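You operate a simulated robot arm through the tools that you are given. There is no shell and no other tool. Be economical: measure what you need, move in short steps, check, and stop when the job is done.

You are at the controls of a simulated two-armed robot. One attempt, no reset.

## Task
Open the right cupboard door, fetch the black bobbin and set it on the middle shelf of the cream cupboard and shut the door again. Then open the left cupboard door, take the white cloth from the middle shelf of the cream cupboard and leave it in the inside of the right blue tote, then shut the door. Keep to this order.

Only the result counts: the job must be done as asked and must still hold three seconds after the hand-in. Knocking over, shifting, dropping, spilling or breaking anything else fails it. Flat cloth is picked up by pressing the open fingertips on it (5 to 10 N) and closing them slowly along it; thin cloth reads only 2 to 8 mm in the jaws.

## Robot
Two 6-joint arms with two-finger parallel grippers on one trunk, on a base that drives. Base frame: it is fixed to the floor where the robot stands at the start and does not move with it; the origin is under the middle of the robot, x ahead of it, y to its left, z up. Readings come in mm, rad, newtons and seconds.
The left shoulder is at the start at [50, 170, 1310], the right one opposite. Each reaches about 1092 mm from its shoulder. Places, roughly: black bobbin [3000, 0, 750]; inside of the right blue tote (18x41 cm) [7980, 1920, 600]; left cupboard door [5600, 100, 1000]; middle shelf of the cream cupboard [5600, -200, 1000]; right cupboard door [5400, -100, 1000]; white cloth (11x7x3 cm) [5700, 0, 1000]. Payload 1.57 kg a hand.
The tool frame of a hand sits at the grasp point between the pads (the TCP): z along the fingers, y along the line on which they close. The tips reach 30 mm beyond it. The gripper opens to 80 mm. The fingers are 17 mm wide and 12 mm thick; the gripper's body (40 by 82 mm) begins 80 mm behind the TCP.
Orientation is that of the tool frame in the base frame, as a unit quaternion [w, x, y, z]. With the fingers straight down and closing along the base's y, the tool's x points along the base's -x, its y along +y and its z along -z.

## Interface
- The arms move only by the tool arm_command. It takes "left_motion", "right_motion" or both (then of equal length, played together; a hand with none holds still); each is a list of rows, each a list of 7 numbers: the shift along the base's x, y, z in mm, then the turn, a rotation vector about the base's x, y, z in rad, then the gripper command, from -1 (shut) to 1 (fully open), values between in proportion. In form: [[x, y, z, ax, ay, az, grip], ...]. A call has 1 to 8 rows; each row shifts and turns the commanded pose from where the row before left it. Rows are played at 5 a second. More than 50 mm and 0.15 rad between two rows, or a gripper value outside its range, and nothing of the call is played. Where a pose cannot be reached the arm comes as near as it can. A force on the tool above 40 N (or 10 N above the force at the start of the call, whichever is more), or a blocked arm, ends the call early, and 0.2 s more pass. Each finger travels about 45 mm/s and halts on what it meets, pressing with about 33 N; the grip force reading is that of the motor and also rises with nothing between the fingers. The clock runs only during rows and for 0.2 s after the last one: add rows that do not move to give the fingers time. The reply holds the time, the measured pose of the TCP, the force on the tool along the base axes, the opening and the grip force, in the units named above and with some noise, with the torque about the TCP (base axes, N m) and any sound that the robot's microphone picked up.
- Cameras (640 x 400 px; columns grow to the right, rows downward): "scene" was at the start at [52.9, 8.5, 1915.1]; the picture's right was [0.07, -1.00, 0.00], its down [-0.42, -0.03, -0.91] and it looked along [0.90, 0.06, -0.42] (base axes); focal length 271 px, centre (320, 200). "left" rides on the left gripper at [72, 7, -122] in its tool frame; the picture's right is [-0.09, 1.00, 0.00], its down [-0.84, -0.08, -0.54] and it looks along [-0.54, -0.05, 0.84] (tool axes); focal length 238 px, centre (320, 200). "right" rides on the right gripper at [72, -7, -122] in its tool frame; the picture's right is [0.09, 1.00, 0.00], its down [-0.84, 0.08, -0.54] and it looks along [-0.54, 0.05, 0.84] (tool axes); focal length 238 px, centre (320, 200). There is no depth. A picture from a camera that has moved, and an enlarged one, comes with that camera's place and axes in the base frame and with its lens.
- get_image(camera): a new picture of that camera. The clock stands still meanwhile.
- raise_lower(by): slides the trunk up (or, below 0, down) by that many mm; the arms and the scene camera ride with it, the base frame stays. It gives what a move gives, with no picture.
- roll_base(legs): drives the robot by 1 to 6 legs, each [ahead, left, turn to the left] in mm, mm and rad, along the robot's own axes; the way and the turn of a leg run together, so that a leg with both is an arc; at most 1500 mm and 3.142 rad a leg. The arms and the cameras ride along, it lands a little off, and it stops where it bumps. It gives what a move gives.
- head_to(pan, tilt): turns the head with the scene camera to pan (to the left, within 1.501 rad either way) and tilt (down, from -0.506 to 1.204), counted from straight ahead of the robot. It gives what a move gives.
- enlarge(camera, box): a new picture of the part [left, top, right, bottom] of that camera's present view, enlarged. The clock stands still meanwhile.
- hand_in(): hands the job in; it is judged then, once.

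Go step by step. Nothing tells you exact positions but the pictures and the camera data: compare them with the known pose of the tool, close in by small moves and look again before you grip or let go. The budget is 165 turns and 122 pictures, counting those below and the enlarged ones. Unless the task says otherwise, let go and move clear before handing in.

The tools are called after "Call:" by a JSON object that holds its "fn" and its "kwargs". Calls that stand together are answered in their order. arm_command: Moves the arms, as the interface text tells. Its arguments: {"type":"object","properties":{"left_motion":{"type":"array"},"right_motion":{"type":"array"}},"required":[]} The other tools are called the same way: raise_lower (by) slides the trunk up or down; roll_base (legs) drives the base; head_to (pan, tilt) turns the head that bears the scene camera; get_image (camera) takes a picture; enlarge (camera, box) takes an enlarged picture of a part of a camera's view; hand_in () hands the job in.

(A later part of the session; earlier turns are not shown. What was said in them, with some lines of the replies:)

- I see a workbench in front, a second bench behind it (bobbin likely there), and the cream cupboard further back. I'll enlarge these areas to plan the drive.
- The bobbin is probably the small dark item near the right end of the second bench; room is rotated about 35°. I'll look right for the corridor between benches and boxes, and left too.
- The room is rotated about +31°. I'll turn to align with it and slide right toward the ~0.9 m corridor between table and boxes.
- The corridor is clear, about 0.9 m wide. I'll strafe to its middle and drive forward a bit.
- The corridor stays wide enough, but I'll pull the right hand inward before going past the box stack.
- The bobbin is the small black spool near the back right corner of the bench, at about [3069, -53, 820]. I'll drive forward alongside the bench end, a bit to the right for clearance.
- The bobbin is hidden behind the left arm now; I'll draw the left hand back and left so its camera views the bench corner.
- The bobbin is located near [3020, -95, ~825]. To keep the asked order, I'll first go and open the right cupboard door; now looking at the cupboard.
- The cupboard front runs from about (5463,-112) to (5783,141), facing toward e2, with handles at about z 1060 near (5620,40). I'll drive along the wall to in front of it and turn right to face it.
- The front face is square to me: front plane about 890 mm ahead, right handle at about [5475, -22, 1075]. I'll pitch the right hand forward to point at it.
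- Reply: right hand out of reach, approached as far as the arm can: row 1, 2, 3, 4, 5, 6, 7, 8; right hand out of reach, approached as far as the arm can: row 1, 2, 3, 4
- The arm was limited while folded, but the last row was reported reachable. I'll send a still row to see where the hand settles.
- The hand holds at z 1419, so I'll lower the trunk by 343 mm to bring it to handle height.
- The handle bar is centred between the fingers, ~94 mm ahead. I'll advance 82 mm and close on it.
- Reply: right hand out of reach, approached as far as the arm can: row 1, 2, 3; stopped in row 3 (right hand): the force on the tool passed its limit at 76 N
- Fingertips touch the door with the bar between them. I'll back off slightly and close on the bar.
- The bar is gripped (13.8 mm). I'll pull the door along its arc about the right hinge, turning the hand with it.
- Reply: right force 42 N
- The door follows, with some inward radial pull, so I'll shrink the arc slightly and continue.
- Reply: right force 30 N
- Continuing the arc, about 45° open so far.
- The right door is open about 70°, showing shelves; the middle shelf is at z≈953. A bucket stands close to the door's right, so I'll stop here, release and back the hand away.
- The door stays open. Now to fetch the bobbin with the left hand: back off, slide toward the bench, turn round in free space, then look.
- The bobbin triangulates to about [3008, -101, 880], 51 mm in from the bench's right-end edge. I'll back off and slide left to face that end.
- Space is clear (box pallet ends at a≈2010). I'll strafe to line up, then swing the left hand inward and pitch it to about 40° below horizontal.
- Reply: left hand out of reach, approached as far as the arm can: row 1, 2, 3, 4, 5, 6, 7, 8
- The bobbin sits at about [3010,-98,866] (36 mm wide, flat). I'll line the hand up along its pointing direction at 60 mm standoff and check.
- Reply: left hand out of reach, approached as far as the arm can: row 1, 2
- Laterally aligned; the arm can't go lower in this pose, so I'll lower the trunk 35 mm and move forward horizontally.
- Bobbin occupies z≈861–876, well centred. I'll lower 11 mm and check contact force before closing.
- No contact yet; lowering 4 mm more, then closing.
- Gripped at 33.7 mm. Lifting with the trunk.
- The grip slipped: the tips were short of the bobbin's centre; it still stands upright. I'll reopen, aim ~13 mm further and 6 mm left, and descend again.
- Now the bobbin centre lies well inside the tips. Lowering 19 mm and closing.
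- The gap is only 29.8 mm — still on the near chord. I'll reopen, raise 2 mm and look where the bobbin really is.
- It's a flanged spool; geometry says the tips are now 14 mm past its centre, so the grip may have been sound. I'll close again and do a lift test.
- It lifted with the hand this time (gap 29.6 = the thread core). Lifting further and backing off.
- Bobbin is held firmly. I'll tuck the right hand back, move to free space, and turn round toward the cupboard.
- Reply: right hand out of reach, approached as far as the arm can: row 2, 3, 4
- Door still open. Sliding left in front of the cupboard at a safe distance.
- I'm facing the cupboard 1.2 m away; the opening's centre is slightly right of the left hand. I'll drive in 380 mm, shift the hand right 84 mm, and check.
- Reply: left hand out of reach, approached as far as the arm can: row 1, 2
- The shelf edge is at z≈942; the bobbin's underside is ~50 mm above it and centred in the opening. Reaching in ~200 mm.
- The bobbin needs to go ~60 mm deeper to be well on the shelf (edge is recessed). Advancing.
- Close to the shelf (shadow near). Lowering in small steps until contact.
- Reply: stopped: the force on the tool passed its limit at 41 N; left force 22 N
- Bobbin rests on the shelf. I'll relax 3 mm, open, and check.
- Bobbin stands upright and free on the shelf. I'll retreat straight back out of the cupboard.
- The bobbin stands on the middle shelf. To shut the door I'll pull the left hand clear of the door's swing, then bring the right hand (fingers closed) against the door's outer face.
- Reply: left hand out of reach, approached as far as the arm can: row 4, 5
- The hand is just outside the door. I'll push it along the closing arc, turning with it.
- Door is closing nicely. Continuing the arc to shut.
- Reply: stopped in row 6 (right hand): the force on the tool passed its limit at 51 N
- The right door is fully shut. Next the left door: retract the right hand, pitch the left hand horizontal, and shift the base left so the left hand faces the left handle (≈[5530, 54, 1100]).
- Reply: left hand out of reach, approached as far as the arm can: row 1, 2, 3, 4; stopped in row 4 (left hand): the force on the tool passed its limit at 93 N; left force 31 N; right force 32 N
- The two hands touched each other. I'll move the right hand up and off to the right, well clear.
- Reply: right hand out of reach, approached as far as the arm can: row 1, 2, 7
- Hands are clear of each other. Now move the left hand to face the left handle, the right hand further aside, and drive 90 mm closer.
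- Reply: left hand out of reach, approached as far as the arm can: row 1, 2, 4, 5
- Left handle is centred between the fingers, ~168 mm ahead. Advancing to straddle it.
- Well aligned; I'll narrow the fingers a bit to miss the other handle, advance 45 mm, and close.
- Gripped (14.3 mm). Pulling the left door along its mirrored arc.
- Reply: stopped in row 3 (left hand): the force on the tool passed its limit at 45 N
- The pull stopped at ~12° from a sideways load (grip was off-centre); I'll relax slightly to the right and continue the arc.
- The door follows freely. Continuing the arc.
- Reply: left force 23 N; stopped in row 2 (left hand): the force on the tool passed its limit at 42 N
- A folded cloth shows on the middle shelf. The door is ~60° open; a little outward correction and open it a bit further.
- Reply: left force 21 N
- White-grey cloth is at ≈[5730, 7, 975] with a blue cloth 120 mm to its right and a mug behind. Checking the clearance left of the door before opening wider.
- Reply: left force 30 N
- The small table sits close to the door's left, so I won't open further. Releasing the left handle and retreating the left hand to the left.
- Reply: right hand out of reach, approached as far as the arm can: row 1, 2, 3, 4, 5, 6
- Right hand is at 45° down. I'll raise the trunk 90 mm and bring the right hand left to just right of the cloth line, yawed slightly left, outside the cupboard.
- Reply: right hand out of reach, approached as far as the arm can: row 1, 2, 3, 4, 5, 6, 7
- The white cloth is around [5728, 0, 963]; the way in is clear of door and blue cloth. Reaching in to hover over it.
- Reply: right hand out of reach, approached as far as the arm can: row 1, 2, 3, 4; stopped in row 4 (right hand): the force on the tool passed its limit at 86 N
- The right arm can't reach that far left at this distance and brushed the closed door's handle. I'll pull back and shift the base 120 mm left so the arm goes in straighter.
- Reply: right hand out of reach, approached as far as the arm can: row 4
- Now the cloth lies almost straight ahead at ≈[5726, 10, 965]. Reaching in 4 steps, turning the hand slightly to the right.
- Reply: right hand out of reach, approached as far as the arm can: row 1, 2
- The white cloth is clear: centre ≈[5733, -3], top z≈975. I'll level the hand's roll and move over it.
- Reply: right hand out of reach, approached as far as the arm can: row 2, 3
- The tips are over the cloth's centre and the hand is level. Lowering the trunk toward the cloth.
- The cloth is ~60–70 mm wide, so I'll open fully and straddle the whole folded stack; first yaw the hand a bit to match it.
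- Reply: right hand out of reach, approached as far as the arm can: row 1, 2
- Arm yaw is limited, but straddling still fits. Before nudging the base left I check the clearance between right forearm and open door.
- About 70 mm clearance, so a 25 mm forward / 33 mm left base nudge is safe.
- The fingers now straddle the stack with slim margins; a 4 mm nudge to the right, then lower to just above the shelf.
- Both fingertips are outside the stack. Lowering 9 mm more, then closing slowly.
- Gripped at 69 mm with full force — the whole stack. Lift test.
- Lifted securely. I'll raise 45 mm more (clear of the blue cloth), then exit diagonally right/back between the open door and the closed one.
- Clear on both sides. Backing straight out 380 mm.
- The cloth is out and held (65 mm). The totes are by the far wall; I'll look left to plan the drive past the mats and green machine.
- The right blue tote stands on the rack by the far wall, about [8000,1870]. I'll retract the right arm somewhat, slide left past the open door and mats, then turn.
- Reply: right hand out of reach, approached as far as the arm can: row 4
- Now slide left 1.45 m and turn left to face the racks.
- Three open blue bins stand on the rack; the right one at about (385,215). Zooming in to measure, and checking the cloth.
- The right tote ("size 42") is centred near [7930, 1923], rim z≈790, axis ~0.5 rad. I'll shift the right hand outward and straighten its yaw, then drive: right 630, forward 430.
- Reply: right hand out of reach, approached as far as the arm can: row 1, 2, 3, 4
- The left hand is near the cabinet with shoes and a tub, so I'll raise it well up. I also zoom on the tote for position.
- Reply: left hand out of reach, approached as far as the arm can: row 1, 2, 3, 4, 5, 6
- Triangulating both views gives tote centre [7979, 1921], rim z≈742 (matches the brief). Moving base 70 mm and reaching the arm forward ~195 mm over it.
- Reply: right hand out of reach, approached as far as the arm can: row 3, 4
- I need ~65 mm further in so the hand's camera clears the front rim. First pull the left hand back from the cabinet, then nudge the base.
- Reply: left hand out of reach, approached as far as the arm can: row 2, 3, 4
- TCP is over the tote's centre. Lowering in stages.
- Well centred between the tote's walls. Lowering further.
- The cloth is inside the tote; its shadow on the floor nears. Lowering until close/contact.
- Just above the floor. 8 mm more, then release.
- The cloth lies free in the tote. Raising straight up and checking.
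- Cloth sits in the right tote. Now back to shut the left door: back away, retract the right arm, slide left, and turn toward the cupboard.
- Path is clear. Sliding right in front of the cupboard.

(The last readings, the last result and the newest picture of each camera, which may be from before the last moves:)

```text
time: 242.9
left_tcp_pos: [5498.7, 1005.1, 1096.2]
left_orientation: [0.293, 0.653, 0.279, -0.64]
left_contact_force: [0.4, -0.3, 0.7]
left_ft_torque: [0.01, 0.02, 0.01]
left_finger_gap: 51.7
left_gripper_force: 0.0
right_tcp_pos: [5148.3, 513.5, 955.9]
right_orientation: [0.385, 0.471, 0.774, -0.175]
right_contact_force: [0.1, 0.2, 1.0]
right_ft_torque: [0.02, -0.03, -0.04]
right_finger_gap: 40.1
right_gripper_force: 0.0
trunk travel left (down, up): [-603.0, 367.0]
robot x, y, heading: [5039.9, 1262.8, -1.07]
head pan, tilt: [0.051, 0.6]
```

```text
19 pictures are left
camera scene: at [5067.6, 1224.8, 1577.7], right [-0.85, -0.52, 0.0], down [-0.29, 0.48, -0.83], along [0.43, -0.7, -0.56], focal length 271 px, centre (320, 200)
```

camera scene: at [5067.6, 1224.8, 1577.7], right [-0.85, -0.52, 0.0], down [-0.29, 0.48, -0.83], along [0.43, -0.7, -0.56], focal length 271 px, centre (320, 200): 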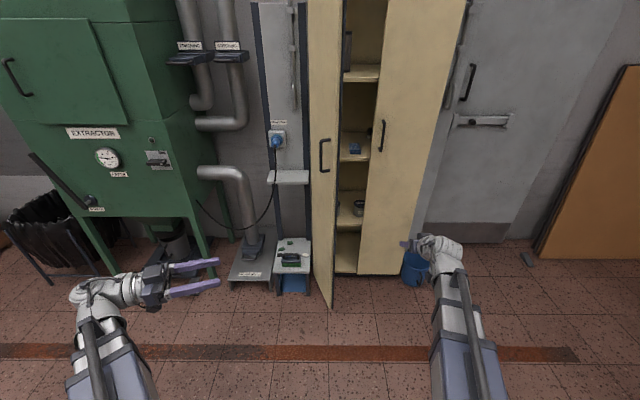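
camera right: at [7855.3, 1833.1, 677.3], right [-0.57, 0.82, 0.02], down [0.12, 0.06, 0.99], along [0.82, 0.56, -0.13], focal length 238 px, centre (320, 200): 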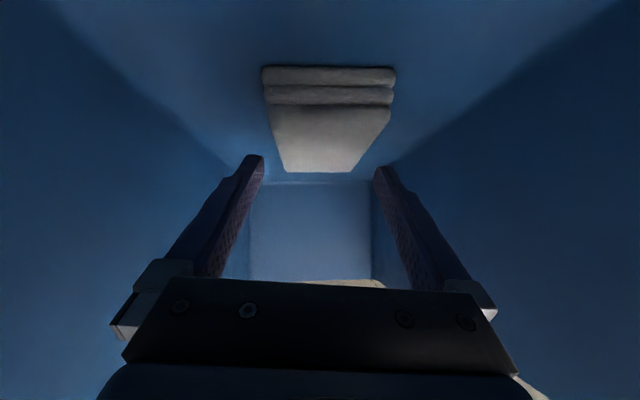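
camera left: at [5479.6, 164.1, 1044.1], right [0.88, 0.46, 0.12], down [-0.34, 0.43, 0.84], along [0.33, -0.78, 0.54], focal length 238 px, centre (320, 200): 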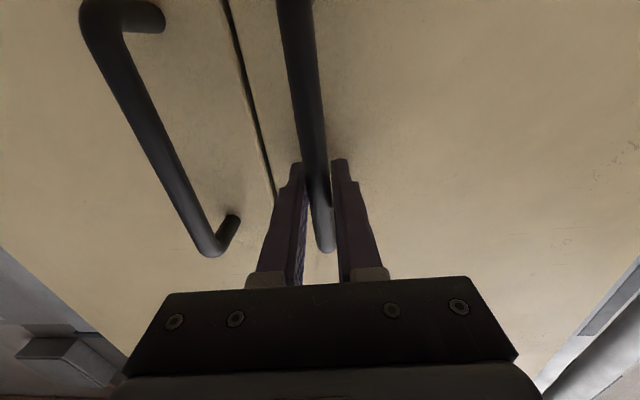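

Aligned. Driving forward 354 mm, then bringing the left hand (closed fingers) to the outer face of the open left door.

Call:
{"fn": "roll_base", "kwargs": {"legs": [[352, 5, -0.005]]}}

Call:
{"fn": "arm_command", "kwargs": {"left_motion": [[-1.2, -46, 0, 0, 0, 0, -1], [-1.2, -46, 0, 0, 0, 0, -1], [-1.2, -46, 0, 0, 0, 0, -1], [-1.2, -46, 0, 0, 0, 0, -1], [-1.2, -46, 0, 0, 0, 0, -1], [-1.2, -46, 0, 0, 0, 0, -1]]}}

Call:
{"fn": "get_image", "kwargs": {"camera": "scene"}}

```text
time: 245.2
left_tcp_pos: [5667.7, 691.7, 1095.2]
left_orientation: [0.291, 0.654, 0.277, -0.641]
left_contact_force: [-0.9, -0.8, 0.4]
left_ft_torque: [0.01, -0.05, 0.02]
left_finger_gap: 51.7
left_gripper_force: 0.1
right_tcp_pos: [5313.2, 203.6, 956.5]
right_orientation: [0.383, 0.475, 0.772, -0.177]
right_contact_force: [0.4, 0.4, -0.4]
right_ft_torque: [0.0, 0.02, 0.01]
right_finger_gap: 40.1
right_gripper_force: 0.1
trunk travel left (down, up): [-603.0, 367.0]
robot x, y, heading: [5211.6, 955.6, -1.081]
head pan, tilt: [0.051, 0.6]
```

```text
time: 246.6
left_tcp_pos: [5660.0, 414.1, 1095.9]
left_orientation: [0.292, 0.653, 0.278, -0.641]
left_contact_force: [-0.8, 0.3, -0.4]
left_ft_torque: [-0.04, -0.01, 0.01]
left_finger_gap: 0.0
left_gripper_force: 21.3
right_tcp_pos: [5312.7, 202.1, 955.5]
right_orientation: [0.383, 0.475, 0.772, -0.178]
right_contact_force: [-0.4, -0.2, -0.2]
right_ft_torque: [0.03, -0.03, -0.01]
right_finger_gap: 40.1
right_gripper_force: 0.0
trunk travel left (down, up): [-603.0, 367.0]
robot x, y, heading: [5214.1, 955.1, -1.084]
head pan, tilt: [0.051, 0.6]
```

```text
18 pictures are left
camera scene: at [5239.2, 915.0, 1577.6], right [-0.86, -0.51, 0.0], down [-0.29, 0.49, -0.82], along [0.42, -0.71, -0.57], focal length 271 px, centre (320, 200)
```

scene: 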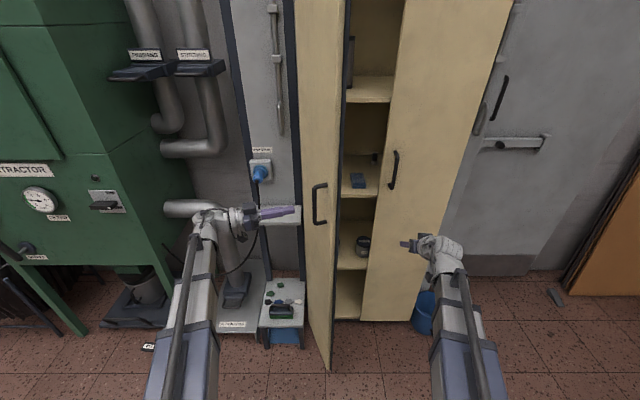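

Left hand is left of the door leaf. I'll make contact and push along the closing arc, keeping the right hand further aside.

Call:
{"fn": "arm_command", "kwargs": {"left_motion": [[-8.9, -43.5, 0, 0, 0, 0, -1], [-8.9, -43.5, 0, 0, 0, 0, -1], [-8.9, -43.5, 0, 0, 0, 0, -1], [-19.1, -21.4, 0, 0, 0, 0.145, -1], [-16.3, -24.6, 0, 0, 0, 0.148, -1], [-12.3, -26.9, 0, 0, 0, 0.148, -1], [-8.2, -28.3, 0, 0, 0, 0.148, -1]], "right_motion": [[-25, -13, 0, 0, 0, 0, 0], [-25, -13, 0, 0, 0, 0, 0], [-25, -13, 0, 0, 0, 0, 0], [0, 0, 0, 0, 0, 0, 0], [0, 0, 0, 0, 0, 0, 0], [0, 0, 0, 0, 0, 0, 0], [0, 0, 0, 0, 0, 0, 0]]}}

Call:
{"fn": "get_image", "kwargs": {"camera": "scene"}}

```text
time: 248.2
left_tcp_pos: [5578.6, 184.8, 1095.3]
left_orientation: [0.465, 0.545, 0.456, -0.528]
left_contact_force: [-0.3, -0.5, 0.4]
left_ft_torque: [-0.02, -0.02, 0.01]
left_finger_gap: 0.0
left_gripper_force: 21.2
right_tcp_pos: [5237.3, 163.2, 955.6]
right_orientation: [0.383, 0.474, 0.772, -0.177]
right_contact_force: [0.2, -0.2, 0.0]
right_ft_torque: [0.0, 0.02, -0.01]
right_finger_gap: 40.0
right_gripper_force: 0.1
trunk travel left (down, up): [-603.0, 367.0]
robot x, y, heading: [5209.8, 954.7, -1.079]
head pan, tilt: [0.051, 0.6]
```

```text
17 pictures are left
camera scene: at [5238.8, 915.0, 1577.6], right [-0.86, -0.51, 0.0], down [-0.29, 0.49, -0.82], along [0.42, -0.71, -0.57], focal length 271 px, centre (320, 200)
```

scene: 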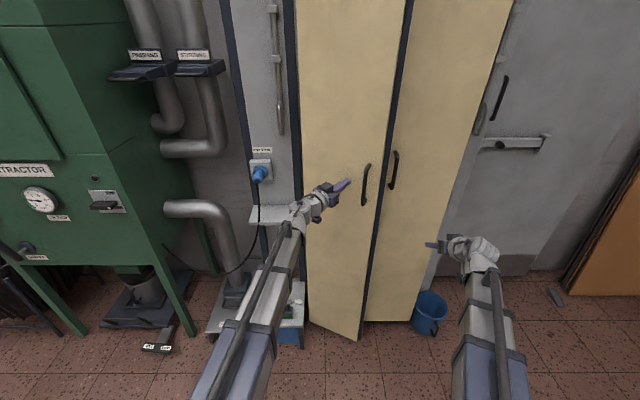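

Door is swinging shut. Continuing.

Call:
{"fn": "arm_command", "kwargs": {"left_motion": [[-3.9, -29.4, 0, 0, 0, 0.148, -1], [0.5, -29.5, 0, 0, 0, 0.148, -1], [4.9, -29.1, 0, 0, 0, 0.148, -1], [5.7, -19, 0, 0, 0, 0.1, -1], [5, -9, 0, 0, 0, 0, -1], [4, -7, 0, 0, 0, 0, -1], [3, -5, 0, 0, 0, 0, -1]]}}

Call:
{"fn": "get_image", "kwargs": {"camera": "scene"}}

```text
time: 249.3
left_tcp_pos: [5584.5, 81.6, 1094.9]
left_orientation: [0.589, 0.402, 0.585, -0.386]
left_contact_force: [-0.9, 2.5, 0.8]
left_ft_torque: [-0.07, 0.01, 0.02]
left_finger_gap: 0.0
left_gripper_force: 21.4
right_tcp_pos: [5238.4, 164.4, 954.9]
right_orientation: [0.384, 0.474, 0.772, -0.177]
right_contact_force: [0.2, 0.1, 0.3]
right_ft_torque: [0.01, 0.01, 0.0]
right_finger_gap: 39.9
right_gripper_force: 0.0
trunk travel left (down, up): [-603.0, 367.0]
robot x, y, heading: [5213.4, 952.6, -1.079]
head pan, tilt: [0.051, 0.6]
stopped in row 5 (left hand): the force on the tool passed its limit at 51 N (the readings are from after the stop); the commanded pose is now the measured one
```

```text
16 pictures are left
camera scene: at [5238.8, 916.0, 1577.8], right [-0.86, -0.51, 0.0], down [-0.29, 0.48, -0.83], along [0.42, -0.71, -0.56], focal length 271 px, centre (320, 200)
```

scene: 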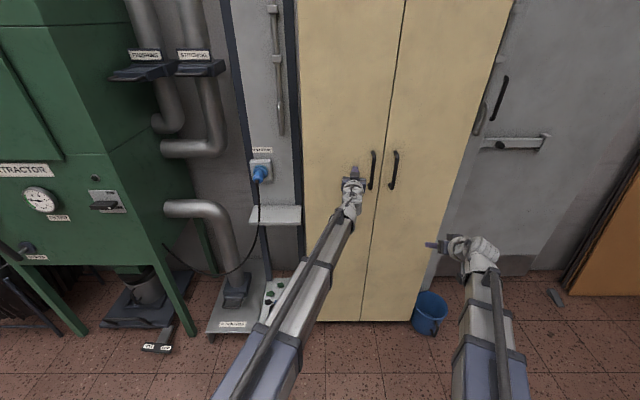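

The door met its stop. Retracting the left hand and backing off, then verifying the seam.

Call:
{"fn": "arm_command", "kwargs": {"left_motion": [[-20, 38, 0, 0, 0, 0, -1], [-22, 42, 0, 0, 0, 0, -1], [-22, 42, 0, 0, 0, 0, -1]]}}

Call:
{"fn": "roll_base", "kwargs": {"legs": [[-200, 0, 0]]}}

Call:
{"fn": "get_image", "kwargs": {"camera": "scene"}}

Call:
{"fn": "enlarge", "kwargs": {"camera": "scene", "box": [280, 0, 480, 300]}}

```text
time: 250.1
left_tcp_pos: [5521.9, 201.6, 1095.3]
left_orientation: [0.589, 0.403, 0.584, -0.387]
left_contact_force: [-0.2, 0.5, -0.7]
left_ft_torque: [0.02, -0.01, -0.01]
left_finger_gap: 0.2
left_gripper_force: 21.3
right_tcp_pos: [5237.5, 164.6, 955.6]
right_orientation: [0.384, 0.475, 0.772, -0.178]
right_contact_force: [1.4, 0.3, -1.5]
right_ft_torque: [-0.01, 0.0, -0.03]
right_finger_gap: 40.0
right_gripper_force: 0.1
trunk travel left (down, up): [-603.0, 367.0]
robot x, y, heading: [5207.3, 955.8, -1.082]
head pan, tilt: [0.051, 0.6]
```

```text
time: 251.7
left_tcp_pos: [5429.2, 376.3, 1096.6]
left_orientation: [0.589, 0.402, 0.584, -0.387]
left_contact_force: [0.3, -0.5, 0.5]
left_ft_torque: [-0.01, -0.01, 0.0]
left_finger_gap: 0.0
left_gripper_force: 21.2
right_tcp_pos: [5145.0, 339.0, 956.8]
right_orientation: [0.384, 0.474, 0.772, -0.177]
right_contact_force: [0.1, -0.7, 0.5]
right_ft_torque: [-0.03, -0.05, 0.02]
right_finger_gap: 40.1
right_gripper_force: 0.1
trunk travel left (down, up): [-603.0, 367.0]
robot x, y, heading: [5118.8, 1129.0, -1.085]
head pan, tilt: [0.051, 0.6]
```

```text
15 pictures are left
camera scene: at [5145.2, 1092.0, 1577.7], right [-0.86, -0.51, 0.0], down [-0.29, 0.48, -0.83], along [0.42, -0.71, -0.56], focal length 271 px, centre (320, 200)
```

scene: 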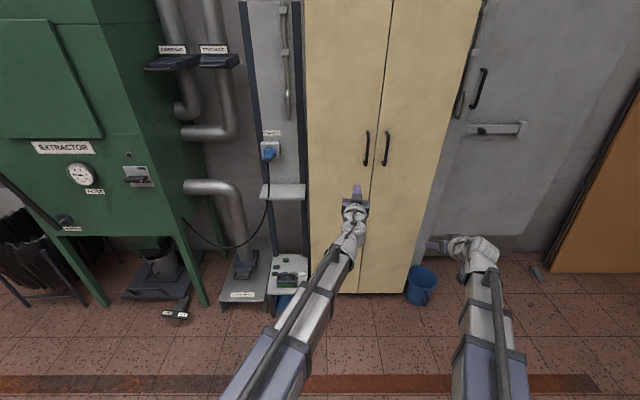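

```text
1.33 times, centred on (380, 150) of scene
camera zoom: at [5145.2, 1092.0, 1577.7], right [-0.86, -0.51, 0.0], down [-0.29, 0.48, -0.83], along [0.42, -0.71, -0.56], focal length 361 px, centre (240, 267)
```

zoom: 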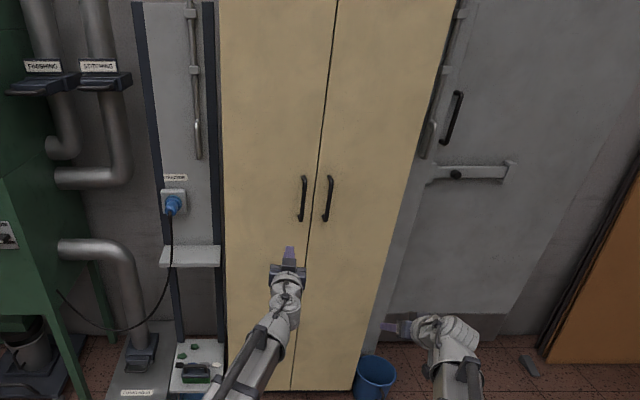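

Both doors are flush and shut, the bobbin stands on the middle shelf, the cloth lies in the right tote and the hands are clear, so I'm handing in.

Call:
{"fn": "hand_in", "kwargs": {}}

```text
The job is handed in.
```

I finished the job in the order you gave and handed it in; I don't have the verdict.

- **Bobbin:** I opened the right door and set the black bobbin upright on the middle shelf. I then pushed the door shut until it met its stop.
- **Cloth:** I opened the left door and lifted the whole folded white cloth out. I set it on the floor of the right blue tote (the "size 42" one), then pushed the left door shut until it met its stop.
- **End state:** Both doors looked flush in the last picture, and both hands were clear of the cupboard.
- **Along the way:** The first lift of the bobbin slipped, but it stayed upright on the bench and the second lift held. The two hands touched each other once, and the right hand brushed the right door's handle. I saw nothing else knocked over or moved.
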